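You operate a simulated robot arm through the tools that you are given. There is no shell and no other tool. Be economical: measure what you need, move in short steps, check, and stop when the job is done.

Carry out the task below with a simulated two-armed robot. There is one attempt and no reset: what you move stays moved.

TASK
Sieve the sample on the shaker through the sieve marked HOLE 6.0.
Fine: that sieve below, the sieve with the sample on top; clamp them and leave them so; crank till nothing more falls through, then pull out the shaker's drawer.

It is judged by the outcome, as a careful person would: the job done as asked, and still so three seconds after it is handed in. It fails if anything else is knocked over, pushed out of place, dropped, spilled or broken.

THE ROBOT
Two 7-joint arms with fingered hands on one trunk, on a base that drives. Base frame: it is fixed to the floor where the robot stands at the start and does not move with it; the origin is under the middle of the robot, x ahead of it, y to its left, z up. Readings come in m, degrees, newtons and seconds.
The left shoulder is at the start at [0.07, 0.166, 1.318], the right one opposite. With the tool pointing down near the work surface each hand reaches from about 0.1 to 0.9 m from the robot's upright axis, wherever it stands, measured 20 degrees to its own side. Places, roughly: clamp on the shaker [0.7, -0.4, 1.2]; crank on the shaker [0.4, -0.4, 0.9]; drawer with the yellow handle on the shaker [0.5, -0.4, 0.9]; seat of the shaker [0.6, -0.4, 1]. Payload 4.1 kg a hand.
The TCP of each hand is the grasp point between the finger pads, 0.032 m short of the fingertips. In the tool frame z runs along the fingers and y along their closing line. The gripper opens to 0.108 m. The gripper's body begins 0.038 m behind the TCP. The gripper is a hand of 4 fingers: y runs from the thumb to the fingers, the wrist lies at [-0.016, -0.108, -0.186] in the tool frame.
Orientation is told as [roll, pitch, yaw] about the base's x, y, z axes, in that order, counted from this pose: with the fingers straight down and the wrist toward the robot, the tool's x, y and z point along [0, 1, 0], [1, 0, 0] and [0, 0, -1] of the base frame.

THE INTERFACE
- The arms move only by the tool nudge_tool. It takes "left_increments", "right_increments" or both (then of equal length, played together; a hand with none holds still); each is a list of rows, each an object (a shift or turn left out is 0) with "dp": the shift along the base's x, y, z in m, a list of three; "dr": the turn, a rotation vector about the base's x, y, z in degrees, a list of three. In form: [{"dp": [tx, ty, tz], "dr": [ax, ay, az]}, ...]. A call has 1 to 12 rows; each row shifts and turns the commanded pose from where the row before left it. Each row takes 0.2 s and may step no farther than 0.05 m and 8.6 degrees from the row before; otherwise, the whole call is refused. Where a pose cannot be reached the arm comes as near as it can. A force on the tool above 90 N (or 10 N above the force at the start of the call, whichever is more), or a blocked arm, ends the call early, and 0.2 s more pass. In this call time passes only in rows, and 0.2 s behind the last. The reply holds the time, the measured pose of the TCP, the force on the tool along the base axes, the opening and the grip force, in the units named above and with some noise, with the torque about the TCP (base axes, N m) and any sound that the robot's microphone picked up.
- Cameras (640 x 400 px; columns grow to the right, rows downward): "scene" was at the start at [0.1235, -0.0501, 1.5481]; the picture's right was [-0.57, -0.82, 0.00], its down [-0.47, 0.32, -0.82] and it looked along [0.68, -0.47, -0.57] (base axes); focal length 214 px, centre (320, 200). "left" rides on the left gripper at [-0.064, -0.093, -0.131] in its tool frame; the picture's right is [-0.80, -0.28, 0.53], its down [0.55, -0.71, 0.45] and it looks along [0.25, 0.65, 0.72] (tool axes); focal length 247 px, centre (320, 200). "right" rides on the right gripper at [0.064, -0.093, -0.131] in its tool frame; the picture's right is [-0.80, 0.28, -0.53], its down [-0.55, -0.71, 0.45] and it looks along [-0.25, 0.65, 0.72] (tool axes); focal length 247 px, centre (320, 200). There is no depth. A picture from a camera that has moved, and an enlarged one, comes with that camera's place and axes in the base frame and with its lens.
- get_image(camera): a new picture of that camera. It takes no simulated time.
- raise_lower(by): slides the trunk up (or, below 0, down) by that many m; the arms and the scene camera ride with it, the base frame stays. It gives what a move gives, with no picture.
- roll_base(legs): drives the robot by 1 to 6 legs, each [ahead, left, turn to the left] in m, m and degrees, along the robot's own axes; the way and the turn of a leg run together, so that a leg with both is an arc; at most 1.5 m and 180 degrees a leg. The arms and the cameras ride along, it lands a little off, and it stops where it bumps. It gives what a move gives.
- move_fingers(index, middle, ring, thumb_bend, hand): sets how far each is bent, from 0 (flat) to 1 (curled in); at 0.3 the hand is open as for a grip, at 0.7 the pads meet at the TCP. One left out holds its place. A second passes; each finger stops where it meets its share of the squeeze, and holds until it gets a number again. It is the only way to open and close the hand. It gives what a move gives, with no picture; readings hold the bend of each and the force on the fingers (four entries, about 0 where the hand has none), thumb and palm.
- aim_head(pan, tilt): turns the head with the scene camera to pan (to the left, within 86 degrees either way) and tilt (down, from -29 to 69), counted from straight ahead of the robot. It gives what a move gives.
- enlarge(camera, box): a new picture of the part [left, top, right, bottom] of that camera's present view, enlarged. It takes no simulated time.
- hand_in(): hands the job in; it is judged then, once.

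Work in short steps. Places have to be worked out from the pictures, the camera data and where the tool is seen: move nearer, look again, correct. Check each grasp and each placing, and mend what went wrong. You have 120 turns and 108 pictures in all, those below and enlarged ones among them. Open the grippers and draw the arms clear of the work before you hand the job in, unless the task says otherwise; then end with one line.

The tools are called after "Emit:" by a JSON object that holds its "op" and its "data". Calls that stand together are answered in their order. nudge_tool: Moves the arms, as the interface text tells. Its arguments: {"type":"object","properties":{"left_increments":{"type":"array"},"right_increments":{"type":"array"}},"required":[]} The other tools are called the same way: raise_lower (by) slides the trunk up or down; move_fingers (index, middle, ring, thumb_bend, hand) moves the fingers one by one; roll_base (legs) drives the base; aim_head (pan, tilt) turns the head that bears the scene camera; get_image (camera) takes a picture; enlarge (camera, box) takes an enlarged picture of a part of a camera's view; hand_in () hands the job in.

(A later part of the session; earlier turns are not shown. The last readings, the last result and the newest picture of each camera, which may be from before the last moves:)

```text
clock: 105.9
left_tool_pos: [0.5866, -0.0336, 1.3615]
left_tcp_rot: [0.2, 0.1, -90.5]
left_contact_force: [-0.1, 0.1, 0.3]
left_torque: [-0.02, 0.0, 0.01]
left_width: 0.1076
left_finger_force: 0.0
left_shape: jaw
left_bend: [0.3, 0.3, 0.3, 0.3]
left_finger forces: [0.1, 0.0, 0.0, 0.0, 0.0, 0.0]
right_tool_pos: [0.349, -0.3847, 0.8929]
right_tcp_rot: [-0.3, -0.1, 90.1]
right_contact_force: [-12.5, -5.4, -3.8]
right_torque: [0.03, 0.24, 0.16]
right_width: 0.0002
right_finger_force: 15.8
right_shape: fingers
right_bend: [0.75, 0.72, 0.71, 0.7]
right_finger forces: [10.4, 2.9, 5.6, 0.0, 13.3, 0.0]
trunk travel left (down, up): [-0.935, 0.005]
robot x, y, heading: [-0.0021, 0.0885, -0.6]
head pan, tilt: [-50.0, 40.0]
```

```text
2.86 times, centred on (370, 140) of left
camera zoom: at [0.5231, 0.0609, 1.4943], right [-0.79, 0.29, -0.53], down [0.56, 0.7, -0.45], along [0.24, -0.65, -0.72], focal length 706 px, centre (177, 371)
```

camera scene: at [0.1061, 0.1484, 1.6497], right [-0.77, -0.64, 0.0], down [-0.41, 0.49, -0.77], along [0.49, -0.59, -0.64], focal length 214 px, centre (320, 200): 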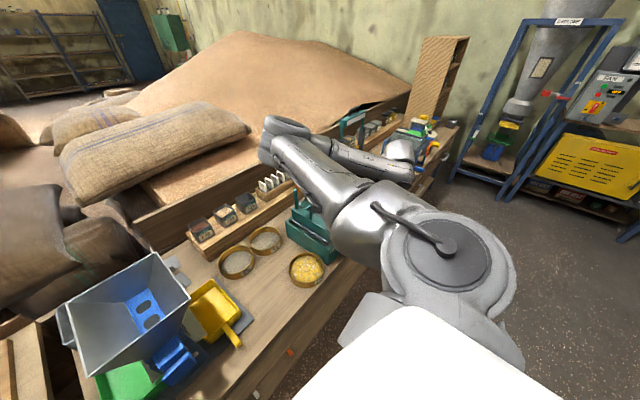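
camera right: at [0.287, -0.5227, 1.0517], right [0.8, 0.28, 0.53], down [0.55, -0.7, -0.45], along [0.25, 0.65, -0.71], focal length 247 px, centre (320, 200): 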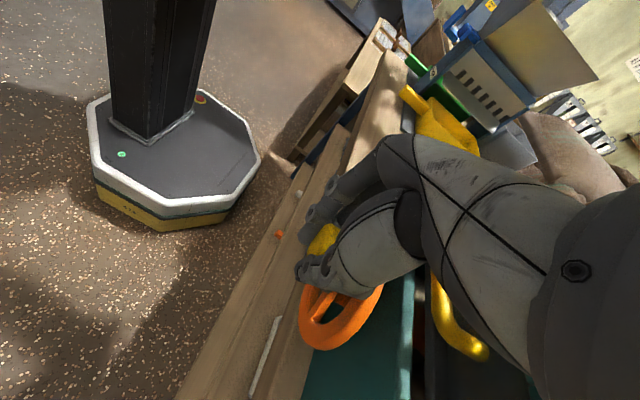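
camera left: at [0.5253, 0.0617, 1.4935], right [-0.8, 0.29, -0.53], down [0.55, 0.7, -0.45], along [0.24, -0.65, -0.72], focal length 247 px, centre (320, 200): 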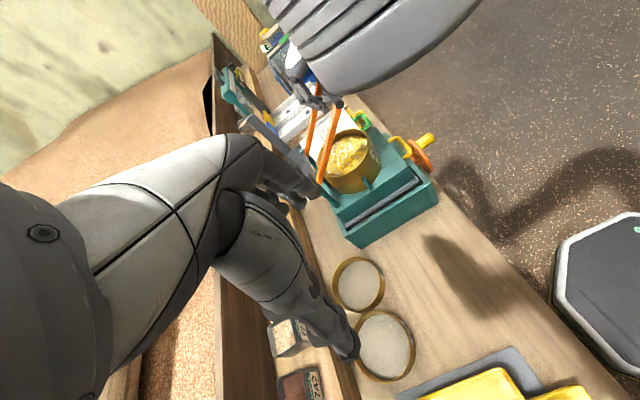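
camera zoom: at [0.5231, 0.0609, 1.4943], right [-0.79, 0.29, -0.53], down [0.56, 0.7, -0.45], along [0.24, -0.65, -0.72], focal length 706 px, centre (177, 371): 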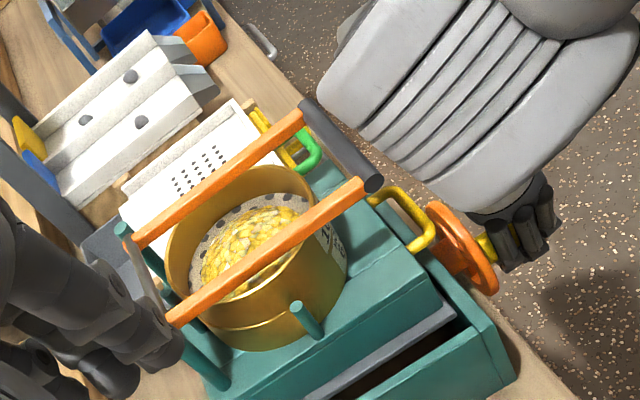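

One turn done; the grains are falling through visibly. I crank on with full turns.

Emit:
{"op": "nudge_tool", "data": {"right_increments": [{"dp": [0, 0.0056, -0.021]}, {"dp": [0, -0.0056, -0.021]}, {"dp": [0, -0.0154, -0.0154]}, {"dp": [0, -0.021, -0.0056]}, {"dp": [0, -0.021, 0.0056]}, {"dp": [0, -0.0154, 0.0154]}, {"dp": [0, -0.0056, 0.021]}, {"dp": [0, 0.0056, 0.021]}, {"dp": [0, 0.0154, 0.0154]}, {"dp": [0, 0.021, 0.0056]}, {"dp": [0, 0.021, -0.0056]}, {"dp": [0, 0.0154, -0.0154]}]}}

Emit:
{"op": "nudge_tool", "data": {"right_increments": [{"dp": [0, 0.0056, -0.021]}, {"dp": [0, -0.0056, -0.021]}, {"dp": [0, -0.0154, -0.0154]}, {"dp": [0, -0.021, -0.0056]}, {"dp": [0, -0.021, 0.0056]}, {"dp": [0, -0.0154, 0.0154]}, {"dp": [0, -0.0056, 0.021]}, {"dp": [0, 0.0056, 0.021]}, {"dp": [0, 0.0154, 0.0154]}, {"dp": [0, 0.021, 0.0056]}, {"dp": [0, 0.021, -0.0056]}, {"dp": [0, 0.0154, -0.0154]}]}}

Emit:
{"op": "enlarge", "data": {"camera": "left", "box": [290, 70, 450, 210]}}

```text
clock: 108.5
left_tool_pos: [0.5841, -0.0346, 1.3635]
left_tcp_rot: [0.1, 0.1, -90.6]
left_contact_force: [-0.2, 0.5, -0.1]
left_torque: [0.01, 0.04, 0.01]
left_width: 0.108
left_finger_force: 0.1
left_shape: jaw
left_bend: [0.3, 0.3, 0.3, 0.3]
left_finger forces: [0.0, 0.0, 0.0, 0.0, 0.0, 0.1]
right_tool_pos: [0.3486, -0.3827, 0.8937]
right_tcp_rot: [-0.3, 0.1, 90.1]
right_contact_force: [-26.7, -10.4, -6.5]
right_torque: [-0.02, 0.39, 0.17]
right_width: 0.0011
right_finger_force: 21.2
right_shape: fingers
right_bend: [0.75, 0.72, 0.71, 0.69]
right_finger forces: [16.8, 3.0, 5.7, 0.0, 16.1, 0.0]
trunk travel left (down, up): [-0.935, 0.005]
robot x, y, heading: [-0.0021, 0.0878, -0.2]
head pan, tilt: [-50.0, 40.0]
```

```text
clock: 111.1
left_tool_pos: [0.5848, -0.0319, 1.3631]
left_tcp_rot: [0.1, 0.0, -90.4]
left_contact_force: [-0.5, 0.1, 0.4]
left_torque: [0.02, 0.06, 0.0]
left_width: 0.1077
left_finger_force: 0.0
left_shape: jaw
left_bend: [0.3, 0.3, 0.3, 0.3]
left_finger forces: [0.0, 0.1, 0.0, 0.0, 0.1, 0.1]
right_tool_pos: [0.3499, -0.383, 0.894]
right_tcp_rot: [-0.3, -0.1, 90.2]
right_contact_force: [-22.4, -0.3, 0.0]
right_torque: [0.0, 0.61, 0.27]
right_width: 0.0
right_finger_force: 24.5
right_shape: fingers
right_bend: [0.75, 0.72, 0.71, 0.69]
right_finger forces: [24.7, 4.5, 8.2, 0.1, 11.6, 0.1]
trunk travel left (down, up): [-0.935, 0.005]
robot x, y, heading: [0.0011, 0.0886, -0.6]
head pan, tilt: [-50.0, 40.0]
```

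```text
2.86 times, centred on (370, 140) of left
camera zoom: at [0.5221, 0.0625, 1.4946], right [-0.79, 0.29, -0.53], down [0.56, 0.7, -0.45], along [0.24, -0.65, -0.72], focal length 706 px, centre (177, 371)
```

zoom: 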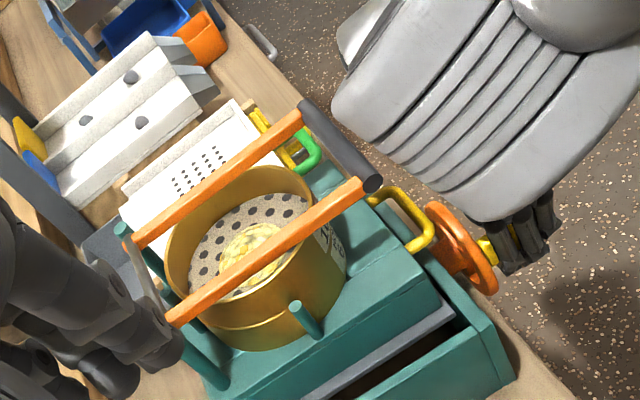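

The sample in the top sieve shrinks steadily. I relieve the x force slightly and do four more turns.

Emit:
{"op": "nudge_tool", "data": {"right_increments": [{"dp": [-0.003, 0.0056, -0.021]}, {"dp": [0, -0.0056, -0.021]}, {"dp": [0, -0.0154, -0.0154]}, {"dp": [0, -0.021, -0.0056]}, {"dp": [0, -0.021, 0.0056]}, {"dp": [0, -0.0154, 0.0154]}, {"dp": [0, -0.0056, 0.021]}, {"dp": [0, 0.0056, 0.021]}, {"dp": [0, 0.0154, 0.0154]}, {"dp": [0, 0.021, 0.0056]}, {"dp": [0, 0.021, -0.0056]}, {"dp": [0, 0.0154, -0.0154]}]}}

Emit:
{"op": "nudge_tool", "data": {"right_increments": [{"dp": [0, 0.0056, -0.021]}, {"dp": [0, -0.0056, -0.021]}, {"dp": [0, -0.0154, -0.0154]}, {"dp": [0, -0.021, -0.0056]}, {"dp": [0, -0.021, 0.0056]}, {"dp": [0, -0.0154, 0.0154]}, {"dp": [0, -0.0056, 0.021]}, {"dp": [0, 0.0056, 0.021]}, {"dp": [0, 0.0154, 0.0154]}, {"dp": [0, 0.021, 0.0056]}, {"dp": [0, 0.021, -0.0056]}, {"dp": [0, 0.0154, -0.0154]}]}}

Emit:
{"op": "nudge_tool", "data": {"right_increments": [{"dp": [0, 0.0056, -0.021]}, {"dp": [0, -0.0056, -0.021]}, {"dp": [0, -0.0154, -0.0154]}, {"dp": [0, -0.021, -0.0056]}, {"dp": [0, -0.021, 0.0056]}, {"dp": [0, -0.0154, 0.0154]}, {"dp": [0, -0.0056, 0.021]}, {"dp": [0, 0.0056, 0.021]}, {"dp": [0, 0.0154, 0.0154]}, {"dp": [0, 0.021, 0.0056]}, {"dp": [0, 0.021, -0.0056]}, {"dp": [0, 0.0154, -0.0154]}]}}

Emit:
{"op": "nudge_tool", "data": {"right_increments": [{"dp": [0, 0.0056, -0.021]}, {"dp": [0, -0.0056, -0.021]}, {"dp": [0, -0.0154, -0.0154]}, {"dp": [0, -0.021, -0.0056]}, {"dp": [0, -0.021, 0.0056]}, {"dp": [0, -0.0154, 0.0154]}, {"dp": [0, -0.0056, 0.021]}, {"dp": [0, 0.0056, 0.021]}, {"dp": [0, 0.0154, 0.0154]}, {"dp": [0, 0.021, 0.0056]}, {"dp": [0, 0.021, -0.0056]}, {"dp": [0, 0.0154, -0.0154]}]}}

Emit:
{"op": "enlarge", "data": {"camera": "left", "box": [290, 70, 450, 210]}}

```text
clock: 113.7
left_tool_pos: [0.5866, -0.0363, 1.3609]
left_tcp_rot: [0.0, 0.2, -90.5]
left_contact_force: [0.4, -0.9, -0.5]
left_torque: [0.01, -0.02, 0.0]
left_width: 0.1074
left_finger_force: 0.1
left_shape: jaw
left_bend: [0.3, 0.3, 0.3, 0.3]
left_finger forces: [0.0, 0.0, 0.0, 0.0, 0.0, 0.0]
right_tool_pos: [0.3482, -0.3846, 0.8923]
right_tcp_rot: [-0.3, -0.2, 90.2]
right_contact_force: [-6.7, -11.0, -9.0]
right_torque: [0.04, 0.15, 0.03]
right_width: 0.0001
right_finger_force: 12.0
right_shape: fingers
right_bend: [0.75, 0.73, 0.72, 0.69]
right_finger forces: [4.7, 1.2, 4.2, 0.1, 13.1, 0.1]
trunk travel left (down, up): [-0.935, 0.005]
robot x, y, heading: [0.0, 0.0913, -0.2]
head pan, tilt: [-50.0, 40.0]
```

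```text
clock: 116.3
left_tool_pos: [0.5879, -0.0331, 1.3622]
left_tcp_rot: [0.1, 0.0, -90.4]
left_contact_force: [-0.2, 0.3, -0.9]
left_torque: [-0.01, 0.03, 0.03]
left_width: 0.1075
left_finger_force: 0.0
left_shape: jaw
left_bend: [0.3, 0.3, 0.3, 0.3]
left_finger forces: [0.1, 0.1, 0.0, 0.0, 0.0, 0.0]
right_tool_pos: [0.3472, -0.3837, 0.8933]
right_tcp_rot: [-0.2, -0.1, 90.1]
right_contact_force: [-8.7, -4.5, -2.6]
right_torque: [0.0, 0.22, 0.18]
right_width: 0.0
right_finger_force: 11.7
right_shape: fingers
right_bend: [0.75, 0.72, 0.71, 0.7]
right_finger forces: [6.1, 2.2, 5.6, 0.1, 8.5, 0.0]
trunk travel left (down, up): [-0.935, 0.005]
robot x, y, heading: [-0.0017, 0.0898, -0.5]
head pan, tilt: [-50.0, 40.0]
```

```text
clock: 118.9
left_tool_pos: [0.5888, -0.0351, 1.3616]
left_tcp_rot: [-0.1, 0.1, -90.5]
left_contact_force: [-0.1, 0.1, -0.3]
left_torque: [0.02, 0.01, 0.01]
left_width: 0.1077
left_finger_force: 0.0
left_shape: jaw
left_bend: [0.3, 0.3, 0.3, 0.3]
left_finger forces: [0.0, 0.0, 0.0, 0.0, 0.0, 0.1]
right_tool_pos: [0.3475, -0.385, 0.8937]
right_tcp_rot: [-0.2, -0.1, 90.2]
right_contact_force: [-5.0, -11.4, -10.0]
right_torque: [0.05, 0.16, 0.06]
right_width: 0.0001
right_finger_force: 12.1
right_shape: fingers
right_bend: [0.75, 0.72, 0.72, 0.68]
right_finger forces: [4.1, 2.0, 4.7, 0.0, 13.5, 0.0]
trunk travel left (down, up): [-0.935, 0.005]
robot x, y, heading: [-0.0001, 0.093, -0.8]
head pan, tilt: [-50.0, 40.0]
```

```text
clock: 121.5
left_tool_pos: [0.5844, -0.0318, 1.3631]
left_tcp_rot: [0.2, 0.0, -90.5]
left_contact_force: [-0.2, 0.3, -0.5]
left_torque: [0.0, 0.01, -0.05]
left_width: 0.1078
left_finger_force: 0.1
left_shape: jaw
left_bend: [0.3, 0.3, 0.3, 0.3]
left_finger forces: [0.0, 0.1, 0.0, 0.0, 0.0, 0.0]
right_tool_pos: [0.3431, -0.3835, 0.8933]
right_tcp_rot: [-0.3, 0.0, 90.1]
right_contact_force: [-29.5, -2.0, -1.8]
right_torque: [0.0, 0.07, -0.4]
right_width: 0.0
right_finger_force: 16.6
right_shape: fingers
right_bend: [0.75, 0.73, 0.72, 0.71]
right_finger forces: [0.0, 0.0, 4.1, 0.1, 29.5, 0.0]
trunk travel left (down, up): [-0.935, 0.005]
robot x, y, heading: [-0.0022, 0.0871, -0.5]
head pan, tilt: [-50.0, 40.0]
```

```text
2.86 times, centred on (370, 140) of left
camera zoom: at [0.5208, 0.0627, 1.4954], right [-0.79, 0.29, -0.53], down [0.56, 0.7, -0.45], along [0.25, -0.65, -0.72], focal length 706 px, centre (177, 371)
```

zoom: 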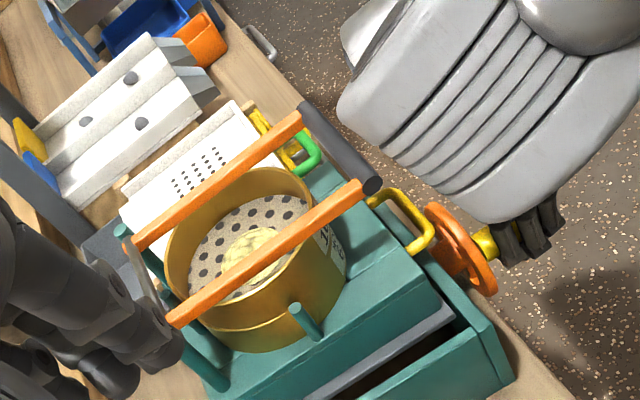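

The grip has slid off toward the knob's end (Fx -29 N). I open, look, and regrip farther on.

Emit:
{"op": "move_fingers", "data": {"hand": "right", "index": 0.5, "middle": 0.5, "ring": 0.5, "thumb_bend": 0.5}}

Emit:
{"op": "enlarge", "data": {"camera": "right", "box": [240, 160, 420, 380]}}

```text
clock: 122.5
left_tool_pos: [0.5831, -0.03, 1.3641]
left_tcp_rot: [0.3, -0.1, -90.6]
left_contact_force: [0.2, -0.3, 0.6]
left_torque: [-0.05, -0.01, -0.02]
left_width: 0.1076
left_finger_force: 0.0
left_shape: jaw
left_bend: [0.3, 0.3, 0.3, 0.3]
left_finger forces: [0.0, 0.0, 0.1, 0.1, 0.2, 0.0]
right_tool_pos: [0.3418, -0.3814, 0.8934]
right_tcp_rot: [-0.4, 0.1, 90.2]
right_contact_force: [-32.8, 10.1, 7.2]
right_torque: [-0.02, -0.06, -0.5]
right_width: 0.0352
right_finger_force: 16.4
right_shape: fingers
right_bend: [0.5, 0.5, 0.5, 0.61]
right_finger forces: [0.0, 0.0, 0.1, 0.0, 33.3, 0.0]
trunk travel left (down, up): [-0.935, 0.005]
robot x, y, heading: [0.0002, 0.0931, -0.5]
head pan, tilt: [-50.0, 40.0]
```

```text
1.82 times, centred on (330, 270) of right
camera zoom: at [0.2776, -0.4747, 1.0251], right [0.79, 0.29, 0.54], down [0.55, -0.7, -0.44], along [0.25, 0.65, -0.72], focal length 449 px, centre (302, 73)
```

zoom: 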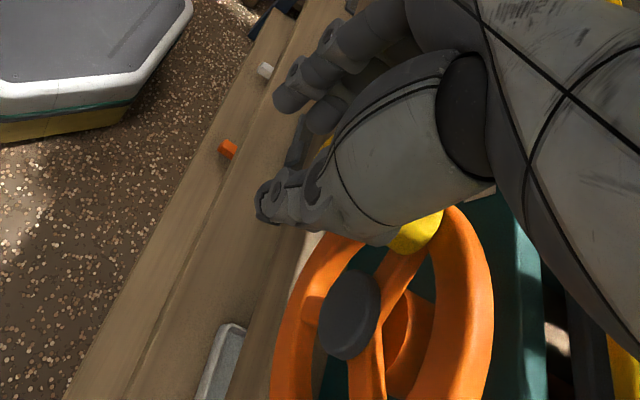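

The wheel's hub is near the thumb, which explains the x force: my grip reaches too deep. I lift off the knob and look from a clear distance.

Emit:
{"op": "nudge_tool", "data": {"right_increments": [{"dp": [-0.004, 0, 0.005]}, {"dp": [0, 0, 0.015]}, {"dp": [0, 0, 0.04]}, {"dp": [0, 0, 0.045]}, {"dp": [0, -0.04, 0.03]}]}}

Emit:
{"op": "enlarge", "data": {"camera": "right", "box": [180, 180, 400, 400]}}

Emit:
{"op": "enlarge", "data": {"camera": "left", "box": [300, 90, 440, 200]}}

```text
clock: 123.7
left_tool_pos: [0.5895, -0.0352, 1.3607]
left_tcp_rot: [0.0, 0.1, -90.5]
left_contact_force: [0.8, -0.1, -0.9]
left_torque: [0.04, 0.0, 0.04]
left_width: 0.1077
left_finger_force: 0.0
left_shape: jaw
left_bend: [0.3, 0.3, 0.3, 0.3]
left_finger forces: [0.1, 0.0, 0.1, 0.0, 0.1, 0.0]
right_tool_pos: [0.3426, -0.4241, 1.0261]
right_tcp_rot: [-0.2, -0.1, 90.2]
right_contact_force: [0.0, 0.1, -0.3]
right_torque: [0.05, 0.01, -0.03]
right_width: 0.0557
right_finger_force: 0.1
right_shape: fingers
right_bend: [0.5, 0.5, 0.5, 0.5]
right_finger forces: [0.0, 0.0, 0.0, 0.0, 0.0, 0.0]
trunk travel left (down, up): [-0.935, 0.005]
robot x, y, heading: [-0.0021, 0.0927, -0.6]
head pan, tilt: [-50.0, 40.0]
```

```text
1.82 times, centred on (290, 290) of right
camera zoom: at [0.2786, -0.5179, 1.1563], right [0.79, 0.28, 0.54], down [0.55, -0.7, -0.45], along [0.25, 0.65, -0.71], focal length 449 px, centre (374, 36)
```

zoom: 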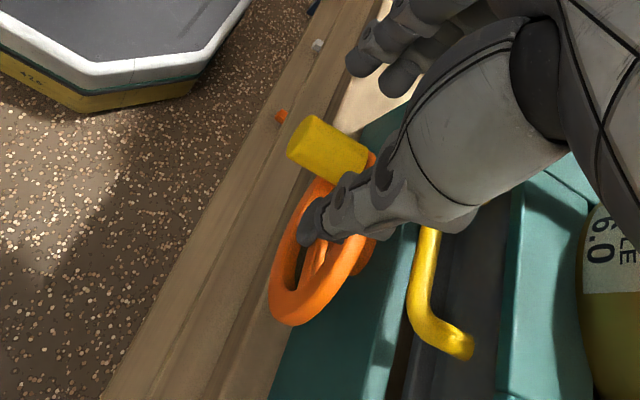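

```text
3.64 times, centred on (370, 145) of left
camera zoom: at [0.5261, 0.0592, 1.493], right [-0.8, 0.29, -0.53], down [0.55, 0.7, -0.45], along [0.24, -0.65, -0.72], focal length 898 px, centre (138, 400)
```

zoom: 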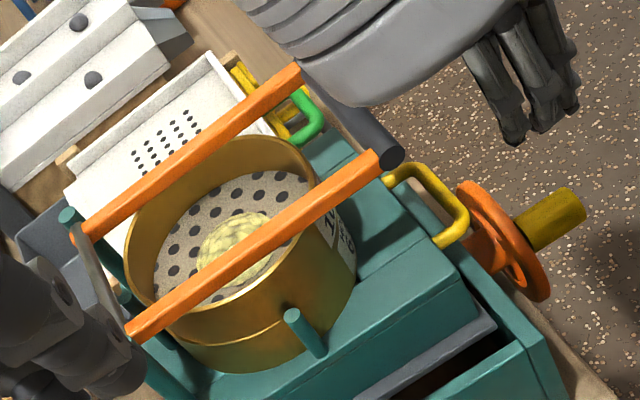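

The knob's tip is at [0.349,-0.390,0.8985]; with the earlier top position this gives centre (y -0.424, z 0.881) and radius 0.038. I regrip it higher up on the fingers.

Emit:
{"op": "nudge_tool", "data": {"right_increments": [{"dp": [0.002, 0.034, 0]}, {"dp": [0, 0, -0.04]}, {"dp": [0, 0, -0.04]}, {"dp": [0, 0, -0.02]}, {"dp": [0.002, 0, -0.015]}]}}

Emit:
{"op": "move_fingers", "data": {"hand": "right", "index": 0.8, "middle": 0.8, "ring": 0.8, "thumb_bend": 0.8}}

```text
clock: 124.9
left_tool_pos: [0.5882, -0.0331, 1.3611]
left_tcp_rot: [0.1, 0.0, -90.4]
left_contact_force: [1.0, -0.4, 1.1]
left_torque: [-0.05, 0.01, -0.03]
left_width: 0.1075
left_finger_force: 0.2
left_shape: jaw
left_bend: [0.3, 0.3, 0.3, 0.3]
left_finger forces: [0.0, 0.1, 0.0, 0.0, 0.0, 0.0]
right_tool_pos: [0.3472, -0.3889, 0.9117]
right_tcp_rot: [-0.3, -0.1, 90.3]
right_contact_force: [0.6, 0.0, -0.1]
right_torque: [0.01, 0.0, -0.03]
right_width: 0.0553
right_finger_force: 0.1
right_shape: fingers
right_bend: [0.5, 0.5, 0.5, 0.5]
right_finger forces: [0.0, 0.0, 0.0, 0.1, 0.0, 0.0]
trunk travel left (down, up): [-0.935, 0.005]
robot x, y, heading: [0.0023, 0.0906, -0.9]
head pan, tilt: [-50.0, 40.0]
```

```text
clock: 125.9
left_tool_pos: [0.5871, -0.0344, 1.3618]
left_tcp_rot: [0.0, 0.1, -90.5]
left_contact_force: [-0.4, -0.4, 0.4]
left_torque: [0.01, 0.02, -0.03]
left_width: 0.1077
left_finger_force: 0.1
left_shape: jaw
left_bend: [0.3, 0.3, 0.3, 0.3]
left_finger forces: [0.1, 0.0, 0.0, 0.0, 0.1, 0.0]
right_tool_pos: [0.3454, -0.3897, 0.913]
right_tcp_rot: [-0.3, -0.1, 90.1]
right_contact_force: [-4.9, -5.1, -7.5]
right_torque: [-0.03, 0.11, 0.38]
right_width: 0.0051
right_finger_force: 24.3
right_shape: fingers
right_bend: [0.79, 0.72, 0.72, 0.65]
right_finger forces: [8.6, 7.8, 9.3, 0.0, 23.2, 0.0]
trunk travel left (down, up): [-0.935, 0.005]
robot x, y, heading: [-0.0012, 0.0895, -0.3]
head pan, tilt: [-50.0, 40.0]
```

The knob is gripped well. I do three more turns with the corrected radius.

Emit:
{"op": "nudge_tool", "data": {"right_increments": [{"dp": [0, 0.0051, -0.019]}, {"dp": [0, -0.0051, -0.019]}, {"dp": [0, -0.0139, -0.0139]}, {"dp": [0, -0.019, -0.0051]}, {"dp": [0, -0.019, 0.0051]}, {"dp": [0, -0.0139, 0.0139]}, {"dp": [0, -0.0051, 0.019]}, {"dp": [0, 0.0051, 0.019]}, {"dp": [0, 0.0139, 0.0139]}, {"dp": [0, 0.019, 0.0051]}, {"dp": [0, 0.019, -0.0051]}, {"dp": [0, 0.0139, -0.0139]}]}}

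Emit:
{"op": "nudge_tool", "data": {"right_increments": [{"dp": [0, 0.0051, -0.019]}, {"dp": [0, -0.0051, -0.019]}, {"dp": [0, -0.0139, -0.0139]}, {"dp": [0, -0.019, -0.0051]}, {"dp": [0, -0.019, 0.0051]}, {"dp": [0, -0.0139, 0.0139]}, {"dp": [0, -0.0051, 0.019]}, {"dp": [0, 0.0051, 0.019]}, {"dp": [0, 0.0139, 0.0139]}, {"dp": [0, 0.019, 0.0051]}, {"dp": [0, 0.019, -0.0051]}, {"dp": [0, 0.0139, -0.0139]}]}}

Emit:
{"op": "nudge_tool", "data": {"right_increments": [{"dp": [0, 0.0051, -0.019]}, {"dp": [0, -0.0051, -0.019]}, {"dp": [0, -0.0139, -0.0139]}, {"dp": [0, -0.019, -0.0051]}, {"dp": [0, -0.019, 0.0051]}, {"dp": [0, -0.0139, 0.0139]}, {"dp": [0, -0.0051, 0.019]}, {"dp": [0, 0.0051, 0.019]}, {"dp": [0, 0.0139, 0.0139]}, {"dp": [0, 0.019, 0.0051]}, {"dp": [0, 0.019, -0.0051]}, {"dp": [0, 0.0139, -0.0139]}]}}

Emit:
{"op": "enlarge", "data": {"camera": "left", "box": [300, 90, 440, 200]}}

```text
clock: 128.5
left_tool_pos: [0.587, -0.0352, 1.3628]
left_tcp_rot: [0.0, 0.1, -90.5]
left_contact_force: [0.3, -0.6, 1.0]
left_torque: [0.03, 0.01, 0.02]
left_width: 0.1078
left_finger_force: 0.1
left_shape: jaw
left_bend: [0.3, 0.3, 0.3, 0.3]
left_finger forces: [0.0, 0.1, 0.0, 0.0, 0.0, 0.0]
right_tool_pos: [0.3471, -0.3912, 0.9129]
right_tcp_rot: [-0.3, 0.0, 90.0]
right_contact_force: [-20.5, -12.8, -16.3]
right_torque: [-0.09, 0.43, -0.06]
right_width: 0.0043
right_finger_force: 36.4
right_shape: fingers
right_bend: [0.79, 0.66, 0.72, 0.67]
right_finger forces: [29.3, 9.9, 9.3, 0.0, 23.7, 0.0]
trunk travel left (down, up): [-0.935, 0.005]
robot x, y, heading: [-0.0025, 0.0911, -0.4]
head pan, tilt: [-50.0, 40.0]
```

```text
clock: 131.1
left_tool_pos: [0.5866, -0.0353, 1.3622]
left_tcp_rot: [0.0, 0.1, -90.5]
left_contact_force: [0.2, 0.7, 0.2]
left_torque: [-0.05, 0.01, 0.01]
left_width: 0.1076
left_finger_force: 0.1
left_shape: jaw
left_bend: [0.3, 0.3, 0.3, 0.3]
left_finger forces: [0.0, 0.1, 0.0, 0.0, 0.0, 0.0]
right_tool_pos: [0.3462, -0.3923, 0.9121]
right_tcp_rot: [-0.4, 0.0, 90.1]
right_contact_force: [-13.5, -12.6, -18.0]
right_torque: [-0.05, 0.43, 0.07]
right_width: 0.0035
right_finger_force: 33.7
right_shape: fingers
right_bend: [0.78, 0.72, 0.72, 0.68]
right_finger forces: [26.9, 9.1, 8.8, 0.0, 23.0, 0.0]
trunk travel left (down, up): [-0.935, 0.005]
robot x, y, heading: [-0.001, 0.0876, -0.6]
head pan, tilt: [-50.0, 40.0]
```

```text
clock: 133.7
left_tool_pos: [0.5856, -0.0345, 1.3625]
left_tcp_rot: [0.0, 0.1, -90.5]
left_contact_force: [-0.1, 0.5, -0.3]
left_torque: [-0.04, -0.03, -0.01]
left_width: 0.1077
left_finger_force: 0.0
left_shape: jaw
left_bend: [0.3, 0.3, 0.3, 0.3]
left_finger forces: [0.0, 0.0, 0.0, 0.0, 0.0, 0.1]
right_tool_pos: [0.3457, -0.3916, 0.9135]
right_tcp_rot: [-0.3, 0.0, 90.0]
right_contact_force: [-20.1, -6.4, -9.6]
right_torque: [-0.08, 0.4, 0.05]
right_width: 0.0039
right_finger_force: 33.6
right_shape: fingers
right_bend: [0.79, 0.65, 0.62, 0.67]
right_finger forces: [25.5, 10.2, 10.2, 0.1, 22.2, 0.0]
trunk travel left (down, up): [-0.935, 0.005]
robot x, y, heading: [-0.0011, 0.0897, -0.8]
head pan, tilt: [-50.0, 40.0]
```

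```text
3.64 times, centred on (370, 145) of left
camera zoom: at [0.5224, 0.0604, 1.4952], right [-0.79, 0.29, -0.53], down [0.56, 0.7, -0.45], along [0.24, -0.65, -0.72], focal length 898 px, centre (138, 400)
```

zoom: 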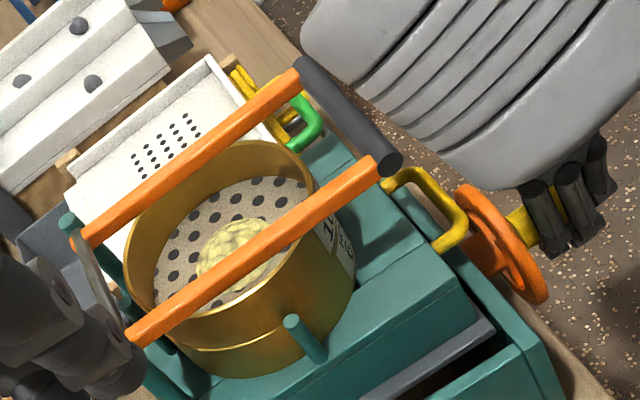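

The top pile no longer changes visibly. I add five more turns so the lower sieve finishes too, then compare again.

Emit:
{"op": "nudge_tool", "data": {"right_increments": [{"dp": [-0.002, 0.0051, -0.019]}, {"dp": [0, -0.0051, -0.019]}, {"dp": [0, -0.0139, -0.0139]}, {"dp": [0, -0.019, -0.0051]}, {"dp": [0, -0.019, 0.0051]}, {"dp": [0, -0.0139, 0.0139]}, {"dp": [0, -0.0051, 0.019]}, {"dp": [0, 0.0051, 0.019]}, {"dp": [0, 0.0139, 0.0139]}, {"dp": [0, 0.019, 0.0051]}, {"dp": [0, 0.019, -0.0051]}, {"dp": [0, 0.0139, -0.0139]}]}}

Emit:
{"op": "nudge_tool", "data": {"right_increments": [{"dp": [0, 0.0051, -0.019]}, {"dp": [0, -0.0051, -0.019]}, {"dp": [0, -0.0139, -0.0139]}, {"dp": [0, -0.019, -0.0051]}, {"dp": [0, -0.019, 0.0051]}, {"dp": [0, -0.0139, 0.0139]}, {"dp": [0, -0.0051, 0.019]}, {"dp": [0, 0.0051, 0.019]}, {"dp": [0, 0.0139, 0.0139]}, {"dp": [0, 0.019, 0.0051]}, {"dp": [0, 0.019, -0.0051]}, {"dp": [0, 0.0139, -0.0139]}]}}

Emit:
{"op": "nudge_tool", "data": {"right_increments": [{"dp": [0, 0.0051, -0.019]}, {"dp": [0, -0.0051, -0.019]}, {"dp": [0, -0.0139, -0.0139]}, {"dp": [0, -0.019, -0.0051]}, {"dp": [0, -0.019, 0.0051]}, {"dp": [0, -0.0139, 0.0139]}, {"dp": [0, -0.0051, 0.019]}, {"dp": [0, 0.0051, 0.019]}, {"dp": [0, 0.0139, 0.0139]}, {"dp": [0, 0.019, 0.0051]}, {"dp": [0, 0.019, -0.0051]}, {"dp": [0, 0.0139, -0.0139]}]}}

Emit:
{"op": "nudge_tool", "data": {"right_increments": [{"dp": [0, 0.0051, -0.019]}, {"dp": [0, -0.0051, -0.019]}, {"dp": [0, -0.0139, -0.0139]}, {"dp": [0, -0.019, -0.0051]}, {"dp": [0, -0.019, 0.0051]}, {"dp": [0, -0.0139, 0.0139]}, {"dp": [0, -0.0051, 0.019]}, {"dp": [0, 0.0051, 0.019]}, {"dp": [0, 0.0139, 0.0139]}, {"dp": [0, 0.019, 0.0051]}, {"dp": [0, 0.019, -0.0051]}, {"dp": [0, 0.0139, -0.0139]}]}}

Emit:
{"op": "nudge_tool", "data": {"right_increments": [{"dp": [0, 0.0051, -0.019]}, {"dp": [0, -0.0051, -0.019]}, {"dp": [0, -0.0139, -0.0139]}, {"dp": [0, -0.019, -0.0051]}, {"dp": [0, -0.019, 0.0051]}, {"dp": [0, -0.0139, 0.0139]}, {"dp": [0, -0.0051, 0.019]}, {"dp": [0, 0.0051, 0.019]}, {"dp": [0, 0.0139, 0.0139]}, {"dp": [0, 0.019, 0.0051]}]}}

Emit:
{"op": "enlarge", "data": {"camera": "left", "box": [300, 90, 440, 200]}}

```text
clock: 136.3
left_tool_pos: [0.5848, -0.0342, 1.364]
left_tcp_rot: [0.1, 0.2, -90.5]
left_contact_force: [0.2, 0.1, 0.8]
left_torque: [0.01, -0.01, 0.0]
left_width: 0.1077
left_finger_force: 0.1
left_shape: jaw
left_bend: [0.3, 0.3, 0.3, 0.3]
left_finger forces: [0.0, 0.0, 0.1, 0.0, 0.0, 0.0]
right_tool_pos: [0.3461, -0.3904, 0.915]
right_tcp_rot: [-0.2, 0.0, 90.0]
right_contact_force: [-19.9, -7.8, -10.2]
right_torque: [-0.11, 0.38, -0.03]
right_width: 0.0051
right_finger_force: 36.4
right_shape: fingers
right_bend: [0.79, 0.64, 0.62, 0.66]
right_finger forces: [28.4, 11.5, 11.2, 0.1, 22.4, 0.1]
trunk travel left (down, up): [-0.935, 0.005]
robot x, y, heading: [0.0005, 0.0889, -0.6]
head pan, tilt: [-50.0, 40.0]
```

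```text
clock: 138.9
left_tool_pos: [0.5829, -0.0278, 1.3654]
left_tcp_rot: [0.2, -0.2, -90.4]
left_contact_force: [0.4, 1.1, 0.4]
left_torque: [0.0, 0.01, -0.01]
left_width: 0.1076
left_finger_force: 0.1
left_shape: jaw
left_bend: [0.3, 0.3, 0.3, 0.3]
left_finger forces: [0.0, 0.0, 0.0, 0.0, 0.1, 0.0]
right_tool_pos: [0.3419, -0.3866, 0.9168]
right_tcp_rot: [-0.3, 0.1, 90.0]
right_contact_force: [-32.3, 9.7, 12.0]
right_torque: [0.03, 0.4, -0.33]
right_width: 0.0021
right_finger_force: 38.6
right_shape: fingers
right_bend: [0.8, 0.65, 0.72, 0.7]
right_finger forces: [0.0, 11.4, 12.5, 0.0, 53.8, 0.1]
trunk travel left (down, up): [-0.935, 0.005]
robot x, y, heading: [0.0004, 0.0915, -0.3]
head pan, tilt: [-50.0, 40.0]
```

```text
clock: 141.5
left_tool_pos: [0.5878, -0.0324, 1.3622]
left_tcp_rot: [-0.1, 0.1, -90.6]
left_contact_force: [-0.2, 0.6, 0.3]
left_torque: [0.01, 0.01, 0.0]
left_width: 0.1077
left_finger_force: 0.1
left_shape: jaw
left_bend: [0.3, 0.3, 0.3, 0.3]
left_finger forces: [0.0, 0.0, 0.0, 0.0, 0.0, 0.0]
right_tool_pos: [0.3456, -0.3896, 0.9098]
right_tcp_rot: [-0.3, 0.0, 90.1]
right_contact_force: [0.3, 0.1, -0.3]
right_torque: [-0.01, 0.0, -0.01]
right_width: 0.0011
right_finger_force: 0.1
right_shape: fingers
right_bend: [0.8, 0.74, 0.74, 0.7]
right_finger forces: [0.1, 0.1, 0.1, 0.1, 0.0, 0.1]
trunk travel left (down, up): [-0.935, 0.005]
robot x, y, heading: [-0.0029, 0.0877, -0.5]
head pan, tilt: [-50.0, 40.0]
```

```text
clock: 144.1
left_tool_pos: [0.5874, -0.0316, 1.3614]
left_tcp_rot: [0.0, 0.0, -90.5]
left_contact_force: [0.4, 1.0, -0.3]
left_torque: [-0.02, 0.02, 0.01]
left_width: 0.1075
left_finger_force: 0.0
left_shape: jaw
left_bend: [0.3, 0.3, 0.3, 0.3]
left_finger forces: [0.0, 0.0, 0.1, 0.0, 0.1, 0.0]
right_tool_pos: [0.3457, -0.3879, 0.9147]
right_tcp_rot: [-0.4, -0.1, 90.0]
right_contact_force: [0.1, -0.7, -0.2]
right_torque: [-0.01, 0.02, 0.02]
right_width: 0.0
right_finger_force: 0.0
right_shape: fingers
right_bend: [0.79, 0.74, 0.74, 0.75]
right_finger forces: [0.1, 0.0, 0.1, 0.0, 0.1, 0.2]
trunk travel left (down, up): [-0.935, 0.005]
robot x, y, heading: [0.0025, 0.0891, -0.6]
head pan, tilt: [-50.0, 40.0]
```

```text
clock: 146.3
left_tool_pos: [0.5884, -0.0307, 1.3606]
left_tcp_rot: [0.1, 0.0, -90.5]
left_contact_force: [0.4, -0.4, -0.2]
left_torque: [0.0, -0.01, -0.01]
left_width: 0.1075
left_finger_force: 0.1
left_shape: jaw
left_bend: [0.3, 0.3, 0.3, 0.3]
left_finger forces: [0.1, 0.0, 0.0, 0.0, 0.0, 0.1]
right_tool_pos: [0.3466, -0.4213, 0.9314]
right_tcp_rot: [-0.3, 0.0, 90.2]
right_contact_force: [0.5, 0.3, -0.6]
right_torque: [0.0, 0.0, 0.03]
right_width: 0.0
right_finger_force: 0.0
right_shape: fingers
right_bend: [0.79, 0.74, 0.74, 0.75]
right_finger forces: [0.2, 0.0, 0.1, 0.0, 0.0, 0.0]
trunk travel left (down, up): [-0.935, 0.005]
robot x, y, heading: [-0.0029, 0.0853, -0.4]
head pan, tilt: [-50.0, 40.0]
```

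```text
3.64 times, centred on (370, 145) of left
camera zoom: at [0.5255, 0.0638, 1.4935], right [-0.8, 0.29, -0.53], down [0.55, 0.7, -0.45], along [0.24, -0.65, -0.72], focal length 898 px, centre (138, 400)
```

zoom: 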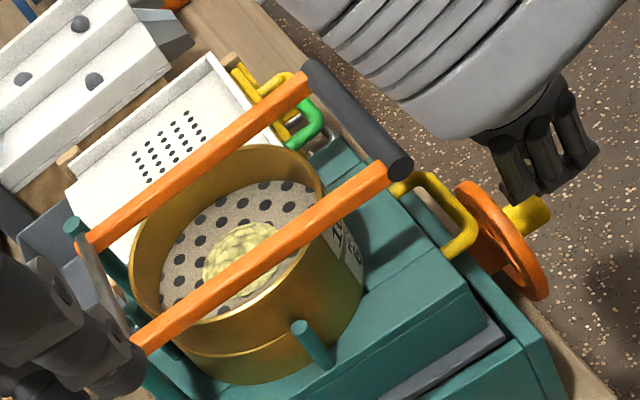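

The grip slipped off during the last turns, but the top pile has been steady since about turn 7. I lift, look at the knob's place, and regrip with the index finger left open, as it rubs on the wheel.

Emit:
{"op": "nudge_tool", "data": {"right_increments": [{"dp": [-0.005, 0, 0.03]}, {"dp": [0, 0, 0.04]}, {"dp": [0, 0, 0.03]}]}}

Emit:
{"op": "move_fingers", "data": {"hand": "right", "index": 0.3, "middle": 0.5, "ring": 0.5, "thumb_bend": 0.5}}

Emit:
{"op": "enlarge", "data": {"camera": "right", "box": [180, 180, 400, 400]}}

```text
clock: 147.1
left_tool_pos: [0.5882, -0.034, 1.3603]
left_tcp_rot: [0.1, 0.0, -90.5]
left_contact_force: [0.2, 0.6, -0.3]
left_torque: [0.01, -0.03, -0.02]
left_width: 0.1079
left_finger_force: 0.1
left_shape: jaw
left_bend: [0.3, 0.3, 0.3, 0.3]
left_finger forces: [0.1, 0.0, 0.0, 0.0, 0.0, 0.0]
right_tool_pos: [0.3428, -0.4198, 1.0317]
right_tcp_rot: [-0.2, -0.1, 90.2]
right_contact_force: [-0.5, 0.1, 0.2]
right_torque: [0.0, 0.01, 0.02]
right_width: 0.0002
right_finger_force: 0.0
right_shape: fingers
right_bend: [0.79, 0.74, 0.74, 0.75]
right_finger forces: [0.0, 0.1, 0.0, 0.1, 0.0, 0.1]
trunk travel left (down, up): [-0.935, 0.005]
robot x, y, heading: [-0.0008, 0.0874, -0.5]
head pan, tilt: [-50.0, 40.0]
```

```text
clock: 148.1
left_tool_pos: [0.588, -0.0318, 1.3619]
left_tcp_rot: [-0.1, -0.1, -90.5]
left_contact_force: [0.0, -0.8, 0.7]
left_torque: [0.03, -0.03, -0.03]
left_width: 0.1076
left_finger_force: 0.2
left_shape: jaw
left_bend: [0.3, 0.3, 0.3, 0.3]
left_finger forces: [0.1, 0.0, 0.1, 0.1, 0.0, 0.0]
right_tool_pos: [0.341, -0.4208, 1.0316]
right_tcp_rot: [-0.3, -0.2, 90.2]
right_contact_force: [-0.3, -0.5, -0.2]
right_torque: [0.02, 0.03, -0.03]
right_width: 0.0816
right_finger_force: 0.1
right_shape: fingers
right_bend: [0.3, 0.5, 0.5, 0.5]
right_finger forces: [0.0, 0.0, 0.1, 0.0, 0.0, 0.1]
trunk travel left (down, up): [-0.935, 0.005]
robot x, y, heading: [-0.0017, 0.088, -0.4]
head pan, tilt: [-50.0, 40.0]
```

```text
1.82 times, centred on (290, 290) of right
camera zoom: at [0.2769, -0.5143, 1.1623], right [0.79, 0.28, 0.54], down [0.55, -0.7, -0.45], along [0.25, 0.65, -0.72], focal length 449 px, centre (374, 36)
```

zoom: 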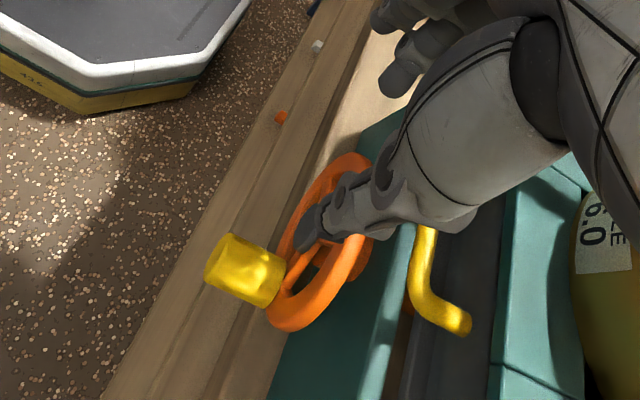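

The knob now stands at (y -0.455, z 0.844); three positions give centre (-0.426,0.876), radius 0.043. I regrip it there with thumb, middle and ring finger.

Emit:
{"op": "nudge_tool", "data": {"right_increments": [{"dp": [0, -0.034, 0]}, {"dp": [0.002, 0, -0.045]}, {"dp": [0.002, 0, -0.045]}, {"dp": [0.002, 0, -0.045]}, {"dp": [0, 0, -0.025]}, {"dp": [0, 0, -0.012]}]}}

Emit:
{"op": "move_fingers", "data": {"hand": "right", "middle": 0.85, "ring": 0.85, "thumb_bend": 0.85}}

Emit:
{"op": "nudge_tool", "data": {"right_increments": [{"dp": [0, -0.0115, 0.0129]}, {"dp": [0, -0.0035, 0.0169]}, {"dp": [0, 0.0056, 0.0163]}, {"dp": [0, 0.0129, 0.0115]}]}}

Emit:
{"op": "enlarge", "data": {"camera": "left", "box": [320, 90, 460, 200]}}

```text
clock: 149.5
left_tool_pos: [0.5872, -0.033, 1.3614]
left_tcp_rot: [0.0, 0.0, -90.5]
left_contact_force: [-0.7, -0.5, 0.3]
left_torque: [0.0, 0.03, 0.0]
left_width: 0.1078
left_finger_force: 0.1
left_shape: jaw
left_bend: [0.3, 0.3, 0.3, 0.3]
left_finger forces: [0.0, 0.0, 0.0, 0.0, 0.0, 0.0]
right_tool_pos: [0.3471, -0.4557, 0.8583]
right_tcp_rot: [-0.4, -0.1, 90.2]
right_contact_force: [0.6, 0.1, 0.1]
right_torque: [0.01, 0.02, -0.03]
right_width: 0.082
right_finger_force: 0.0
right_shape: fingers
right_bend: [0.3, 0.5, 0.5, 0.5]
right_finger forces: [0.0, 0.1, 0.0, 0.1, 0.1, 0.1]
trunk travel left (down, up): [-0.935, 0.005]
robot x, y, heading: [0.0015, 0.0883, -0.7]
head pan, tilt: [-50.0, 40.0]
```

```text
clock: 150.5
left_tool_pos: [0.5883, -0.0323, 1.362]
left_tcp_rot: [0.0, 0.0, -90.5]
left_contact_force: [-0.5, 0.1, -0.2]
left_torque: [0.02, -0.02, -0.01]
left_width: 0.1077
left_finger_force: 0.0
left_shape: jaw
left_bend: [0.3, 0.3, 0.3, 0.3]
left_finger forces: [0.0, 0.0, 0.0, 0.0, 0.0, 0.0]
right_tool_pos: [0.3469, -0.4557, 0.8589]
right_tcp_rot: [-0.2, -0.1, 90.3]
right_contact_force: [-0.9, -1.7, -2.2]
right_torque: [-0.02, -0.01, 0.49]
right_width: 0.0662
right_finger_force: 20.7
right_shape: fingers
right_bend: [0.3, 0.62, 0.6, 0.63]
right_finger forces: [0.1, 8.6, 10.6, 0.1, 22.7, 0.0]
trunk travel left (down, up): [-0.935, 0.005]
robot x, y, heading: [0.0004, 0.0913, -0.5]
head pan, tilt: [-50.0, 40.0]
```

```text
clock: 151.5
left_tool_pos: [0.5889, -0.0326, 1.3619]
left_tcp_rot: [-0.1, 0.0, -90.5]
left_contact_force: [-0.1, -0.2, 0.4]
left_torque: [-0.03, 0.04, 0.0]
left_width: 0.1076
left_finger_force: 0.2
left_shape: jaw
left_bend: [0.3, 0.3, 0.3, 0.3]
left_finger forces: [0.0, 0.0, 0.0, 0.1, 0.0, 0.0]
right_tool_pos: [0.3475, -0.4512, 0.9183]
right_tcp_rot: [-0.3, -0.1, 90.1]
right_contact_force: [1.2, -0.2, -0.9]
right_torque: [0.0, -0.04, 0.56]
right_width: 0.0636
right_finger_force: 20.0
right_shape: fingers
right_bend: [0.3, 0.6, 0.58, 0.67]
right_finger forces: [0.1, 8.5, 10.9, 0.0, 19.8, 0.1]
trunk travel left (down, up): [-0.935, 0.005]
robot x, y, heading: [0.0019, 0.0908, -0.7]
head pan, tilt: [-50.0, 40.0]
```

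```text
3.64 times, centred on (390, 145) of left
camera zoom: at [0.5256, 0.0628, 1.4934], right [-0.8, 0.29, -0.53], down [0.55, 0.7, -0.45], along [0.24, -0.65, -0.72], focal length 898 px, centre (66, 400)
```

zoom: 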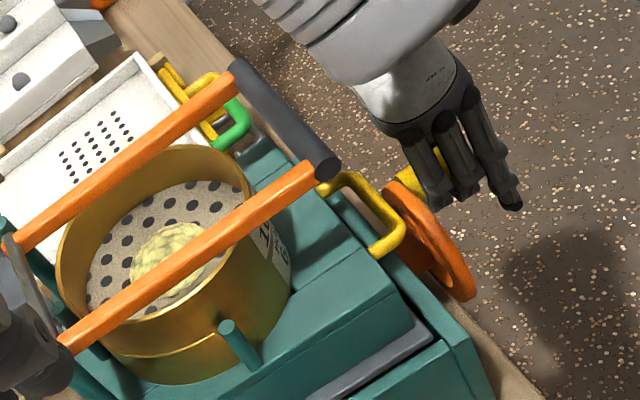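

This grip is far better (20 N pinch, almost no side load). I do one turn, check the readings, and follow with three more.

Emit:
{"op": "nudge_tool", "data": {"right_increments": [{"dp": [0, 0.0201, 0.0094]}, {"dp": [0, 0.0222, -0.0019]}, {"dp": [0, 0.0182, -0.0128]}, {"dp": [0, 0.0094, -0.0201]}, {"dp": [0, -0.0019, -0.0222]}, {"dp": [0, -0.0128, -0.0182]}, {"dp": [0, -0.0201, -0.0094]}, {"dp": [0, -0.0222, 0.0019]}, {"dp": [0, -0.0182, 0.0128]}, {"dp": [0, -0.0094, 0.0201]}, {"dp": [0, 0.0019, 0.0222]}, {"dp": [0, 0.0128, 0.0182]}]}}

Emit:
{"op": "nudge_tool", "data": {"right_increments": [{"dp": [0, 0.0201, 0.0094]}, {"dp": [0, 0.0222, -0.0019]}, {"dp": [0, 0.0182, -0.0128]}, {"dp": [0, 0.0094, -0.0201]}, {"dp": [0, -0.0019, -0.0222]}, {"dp": [0, -0.0128, -0.0182]}, {"dp": [0, -0.0201, -0.0094]}, {"dp": [0, -0.0222, 0.0019]}, {"dp": [0, -0.0182, 0.0128]}, {"dp": [0, -0.0094, 0.0201]}, {"dp": [0, 0.0019, 0.0222]}, {"dp": [0, 0.0128, 0.0182]}]}}

Emit:
{"op": "nudge_tool", "data": {"right_increments": [{"dp": [0, 0.0201, 0.0094]}, {"dp": [0, 0.0222, -0.0019]}, {"dp": [0, 0.0182, -0.0128]}, {"dp": [0, 0.0094, -0.0201]}, {"dp": [0, -0.0019, -0.0222]}, {"dp": [0, -0.0128, -0.0182]}, {"dp": [0, -0.0201, -0.0094]}, {"dp": [0, -0.0222, 0.0019]}, {"dp": [0, -0.0182, 0.0128]}, {"dp": [0, -0.0094, 0.0201]}, {"dp": [0, 0.0019, 0.0222]}, {"dp": [0, 0.0128, 0.0182]}]}}

Emit:
{"op": "nudge_tool", "data": {"right_increments": [{"dp": [0, 0.0201, 0.0094]}, {"dp": [0, 0.0222, -0.0019]}, {"dp": [0, 0.0182, -0.0128]}, {"dp": [0, 0.0094, -0.0201]}, {"dp": [0, -0.0019, -0.0222]}, {"dp": [0, -0.0128, -0.0182]}, {"dp": [0, -0.0201, -0.0094]}, {"dp": [0, -0.0222, 0.0019]}, {"dp": [0, -0.0182, 0.0128]}, {"dp": [0, -0.0094, 0.0201]}, {"dp": [0, 0.0019, 0.0222]}, {"dp": [0, 0.0128, 0.0182]}]}}

Emit:
{"op": "enlarge", "data": {"camera": "left", "box": [320, 90, 460, 200]}}

```text
clock: 153.1
left_tool_pos: [0.5836, -0.0221, 1.3633]
left_tcp_rot: [0.1, -0.3, -90.2]
left_contact_force: [0.5, -0.7, -1.0]
left_torque: [0.05, 0.01, -0.02]
left_width: 0.1077
left_finger_force: 0.1
left_shape: jaw
left_bend: [0.3, 0.3, 0.3, 0.3]
left_finger forces: [0.1, 0.1, 0.0, 0.0, 0.0, 0.0]
right_tool_pos: [0.347, -0.3949, 0.847]
right_tcp_rot: [-0.4, -1.8, 90.7]
right_contact_force: [-17.0, 52.6, 37.0]
right_torque: [-1.93, -1.44, 1.47]
right_width: 0.0341
right_finger_force: 32.3
right_shape: fingers
right_bend: [0.3, 0.73, 0.73, 0.81]
right_finger forces: [0.0, 3.5, 38.1, 0.1, 0.1, 22.9]
trunk travel left (down, up): [-0.935, 0.005]
robot x, y, heading: [0.0033, 0.0927, -0.5]
head pan, tilt: [-50.0, 40.0]
stopped in row 8 (right hand): the force on the tool passed its limit at 92 N (the readings are from after the stop); the commanded pose is now the measured one
```

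```text
clock: 154.1
left_tool_pos: [0.5863, -0.0404, 1.3608]
left_tcp_rot: [0.0, 0.3, -90.7]
left_contact_force: [0.4, 0.0, 0.5]
left_torque: [-0.03, -0.02, -0.01]
left_width: 0.1074
left_finger_force: 0.2
left_shape: jaw
left_bend: [0.3, 0.3, 0.3, 0.3]
left_finger forces: [0.0, 0.0, 0.0, 0.0, 0.0, 0.0]
right_tool_pos: [0.3504, -0.3641, 0.827]
right_tcp_rot: [-0.9, 0.6, 89.7]
right_contact_force: [3.8, -51.9, 10.3]
right_torque: [1.62, 0.04, 0.33]
right_width: 0.0519
right_finger_force: 28.0
right_shape: fingers
right_bend: [0.3, 0.73, 0.73, 0.81]
right_finger forces: [0.0, 0.0, 0.0, 0.0, 54.9, 2.0]
trunk travel left (down, up): [-0.935, 0.005]
robot x, y, heading: [-0.001, 0.0871, -0.5]
head pan, tilt: [-50.0, 40.0]
stopped in row 5 (right hand): the force on the tool passed its limit at 103 N (the readings are from after the stop); the commanded pose is now the measured one
```

```text
clock: 154.6
left_tool_pos: [0.5875, -0.0469, 1.3608]
left_tcp_rot: [-0.1, 0.3, -91.0]
left_contact_force: [-0.2, 0.2, 0.3]
left_torque: [-0.04, -0.03, -0.01]
left_width: 0.108
left_finger_force: 0.0
left_shape: jaw
left_bend: [0.3, 0.3, 0.3, 0.3]
left_finger forces: [0.1, 0.0, 0.0, 0.0, 0.0, 0.1]
right_tool_pos: [0.3476, -0.3589, 0.836]
right_tcp_rot: [-0.9, 2.1, 89.1]
right_contact_force: [5.3, -69.6, 1.3]
right_torque: [2.09, 0.2, 0.34]
right_width: 0.0629
right_finger_force: 35.5
right_shape: fingers
right_bend: [0.3, 0.73, 0.73, 0.79]
right_finger forces: [0.1, 0.1, 0.1, 0.0, 70.8, 0.0]
trunk travel left (down, up): [-0.935, 0.005]
robot x, y, heading: [0.0033, 0.0833, -1.0]
head pan, tilt: [-50.0, 40.0]
stopped in row 2 (right hand): the force on the tool passed its limit at 96 N (the readings are from after the stop); the commanded pose is now the measured one
```

```text
clock: 155.0
left_tool_pos: [0.589, -0.0535, 1.3597]
left_tcp_rot: [-0.1, 0.5, -91.1]
left_contact_force: [0.5, -0.4, 1.1]
left_torque: [0.02, -0.01, -0.03]
left_width: 0.1075
left_finger_force: 0.1
left_shape: jaw
left_bend: [0.3, 0.3, 0.3, 0.3]
left_finger forces: [0.0, 0.1, 0.1, 0.1, 0.0, 0.1]
right_tool_pos: [0.3479, -0.3602, 0.8427]
right_tcp_rot: [-1.1, 3.2, 88.7]
right_contact_force: [14.0, -60.3, -6.2]
right_torque: [1.91, 0.4, 0.57]
right_width: 0.0631
right_finger_force: 31.8
right_shape: fingers
right_bend: [0.3, 0.73, 0.73, 0.76]
right_finger forces: [0.0, 0.0, 0.0, 0.0, 62.4, 0.0]
trunk travel left (down, up): [-0.935, 0.005]
robot x, y, heading: [0.0005, 0.0828, -1.1]
head pan, tilt: [-50.0, 40.0]
stopped in row 1 (right hand): the force on the tool passed its limit at 93 N (the readings are from after the stop); the commanded pose is now the measured one
```

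```text
3.64 times, centred on (390, 145) of left
camera zoom: at [0.527, 0.0401, 1.4921], right [-0.79, 0.3, -0.53], down [0.56, 0.7, -0.44], along [0.24, -0.65, -0.72], focal length 898 px, centre (66, 400)
```

zoom: 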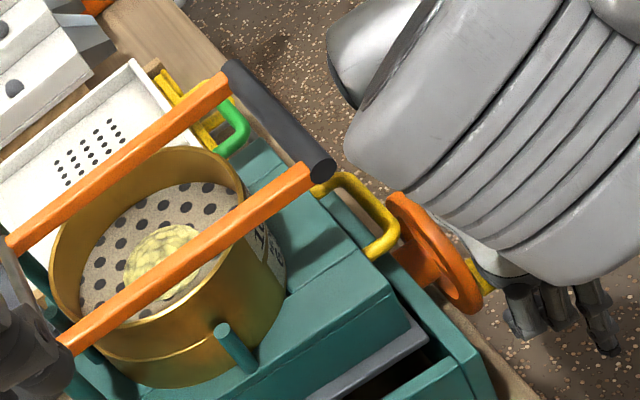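

The thumb jammed against the wheel; the rig itself looks unharmed and the pile is unchanged, so cranking is done. I relieve the side load, open the hand, and lift off.

Emit:
{"op": "nudge_tool", "data": {"right_increments": [{"dp": [-0.002, -0.006, 0]}, {"dp": [0, -0.004, 0]}]}}

Emit:
{"op": "move_fingers", "data": {"hand": "right", "index": 0.3, "middle": 0.45, "ring": 0.45, "thumb_bend": 0.5}}

Emit:
{"op": "get_image", "data": {"camera": "right"}}

```text
clock: 155.6
left_tool_pos: [0.5838, -0.0331, 1.3634]
left_tcp_rot: [0.3, -0.4, -90.8]
left_contact_force: [0.2, 0.3, -0.2]
left_torque: [-0.06, -0.05, 0.0]
left_width: 0.1078
left_finger_force: 0.0
left_shape: jaw
left_bend: [0.3, 0.3, 0.3, 0.3]
left_finger forces: [0.0, 0.0, 0.0, 0.0, 0.0, 0.1]
right_tool_pos: [0.3415, -0.346, 0.8474]
right_tcp_rot: [-0.8, 2.5, 89.2]
right_contact_force: [-5.3, 0.2, -0.4]
right_torque: [-0.07, -0.09, -0.08]
right_width: 0.0344
right_finger_force: 2.1
right_shape: fingers
right_bend: [0.3, 0.73, 0.73, 0.81]
right_finger forces: [0.0, 0.1, 0.0, 0.0, 4.5, 0.0]
trunk travel left (down, up): [-0.935, 0.005]
robot x, y, heading: [-0.0022, 0.088, -1.1]
head pan, tilt: [-50.0, 40.0]
```

```text
clock: 156.6
left_tool_pos: [0.5881, -0.0423, 1.3618]
left_tcp_rot: [-0.1, 0.0, -91.1]
left_contact_force: [-0.1, -0.7, 0.0]
left_torque: [0.0, 0.04, -0.04]
left_width: 0.1078
left_finger_force: 0.0
left_shape: jaw
left_bend: [0.3, 0.3, 0.3, 0.3]
left_finger forces: [0.0, 0.0, 0.0, 0.0, 0.0, 0.1]
right_tool_pos: [0.3445, -0.3556, 0.8446]
right_tcp_rot: [-0.8, 2.6, 89.1]
right_contact_force: [-0.3, 0.6, -0.4]
right_torque: [0.03, 0.03, 0.03]
right_width: 0.0818
right_finger_force: 0.0
right_shape: fingers
right_bend: [0.3, 0.45, 0.45, 0.5]
right_finger forces: [0.0, 0.0, 0.1, 0.0, 0.1, 0.1]
trunk travel left (down, up): [-0.935, 0.005]
robot x, y, heading: [-0.0024, 0.0866, -0.9]
head pan, tilt: [-50.0, 40.0]
```

```text
9 pictures are left
camera right: at [0.2764, -0.4418, 0.9791], right [0.8, 0.29, 0.53], down [0.54, -0.73, -0.41], along [0.27, 0.61, -0.74], focal length 247 px, centre (320, 200)
```

right: 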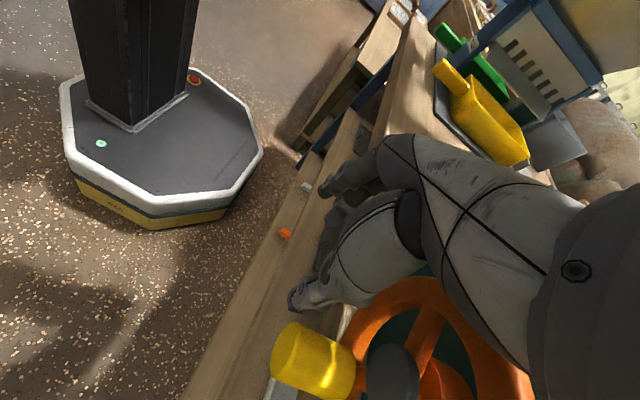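

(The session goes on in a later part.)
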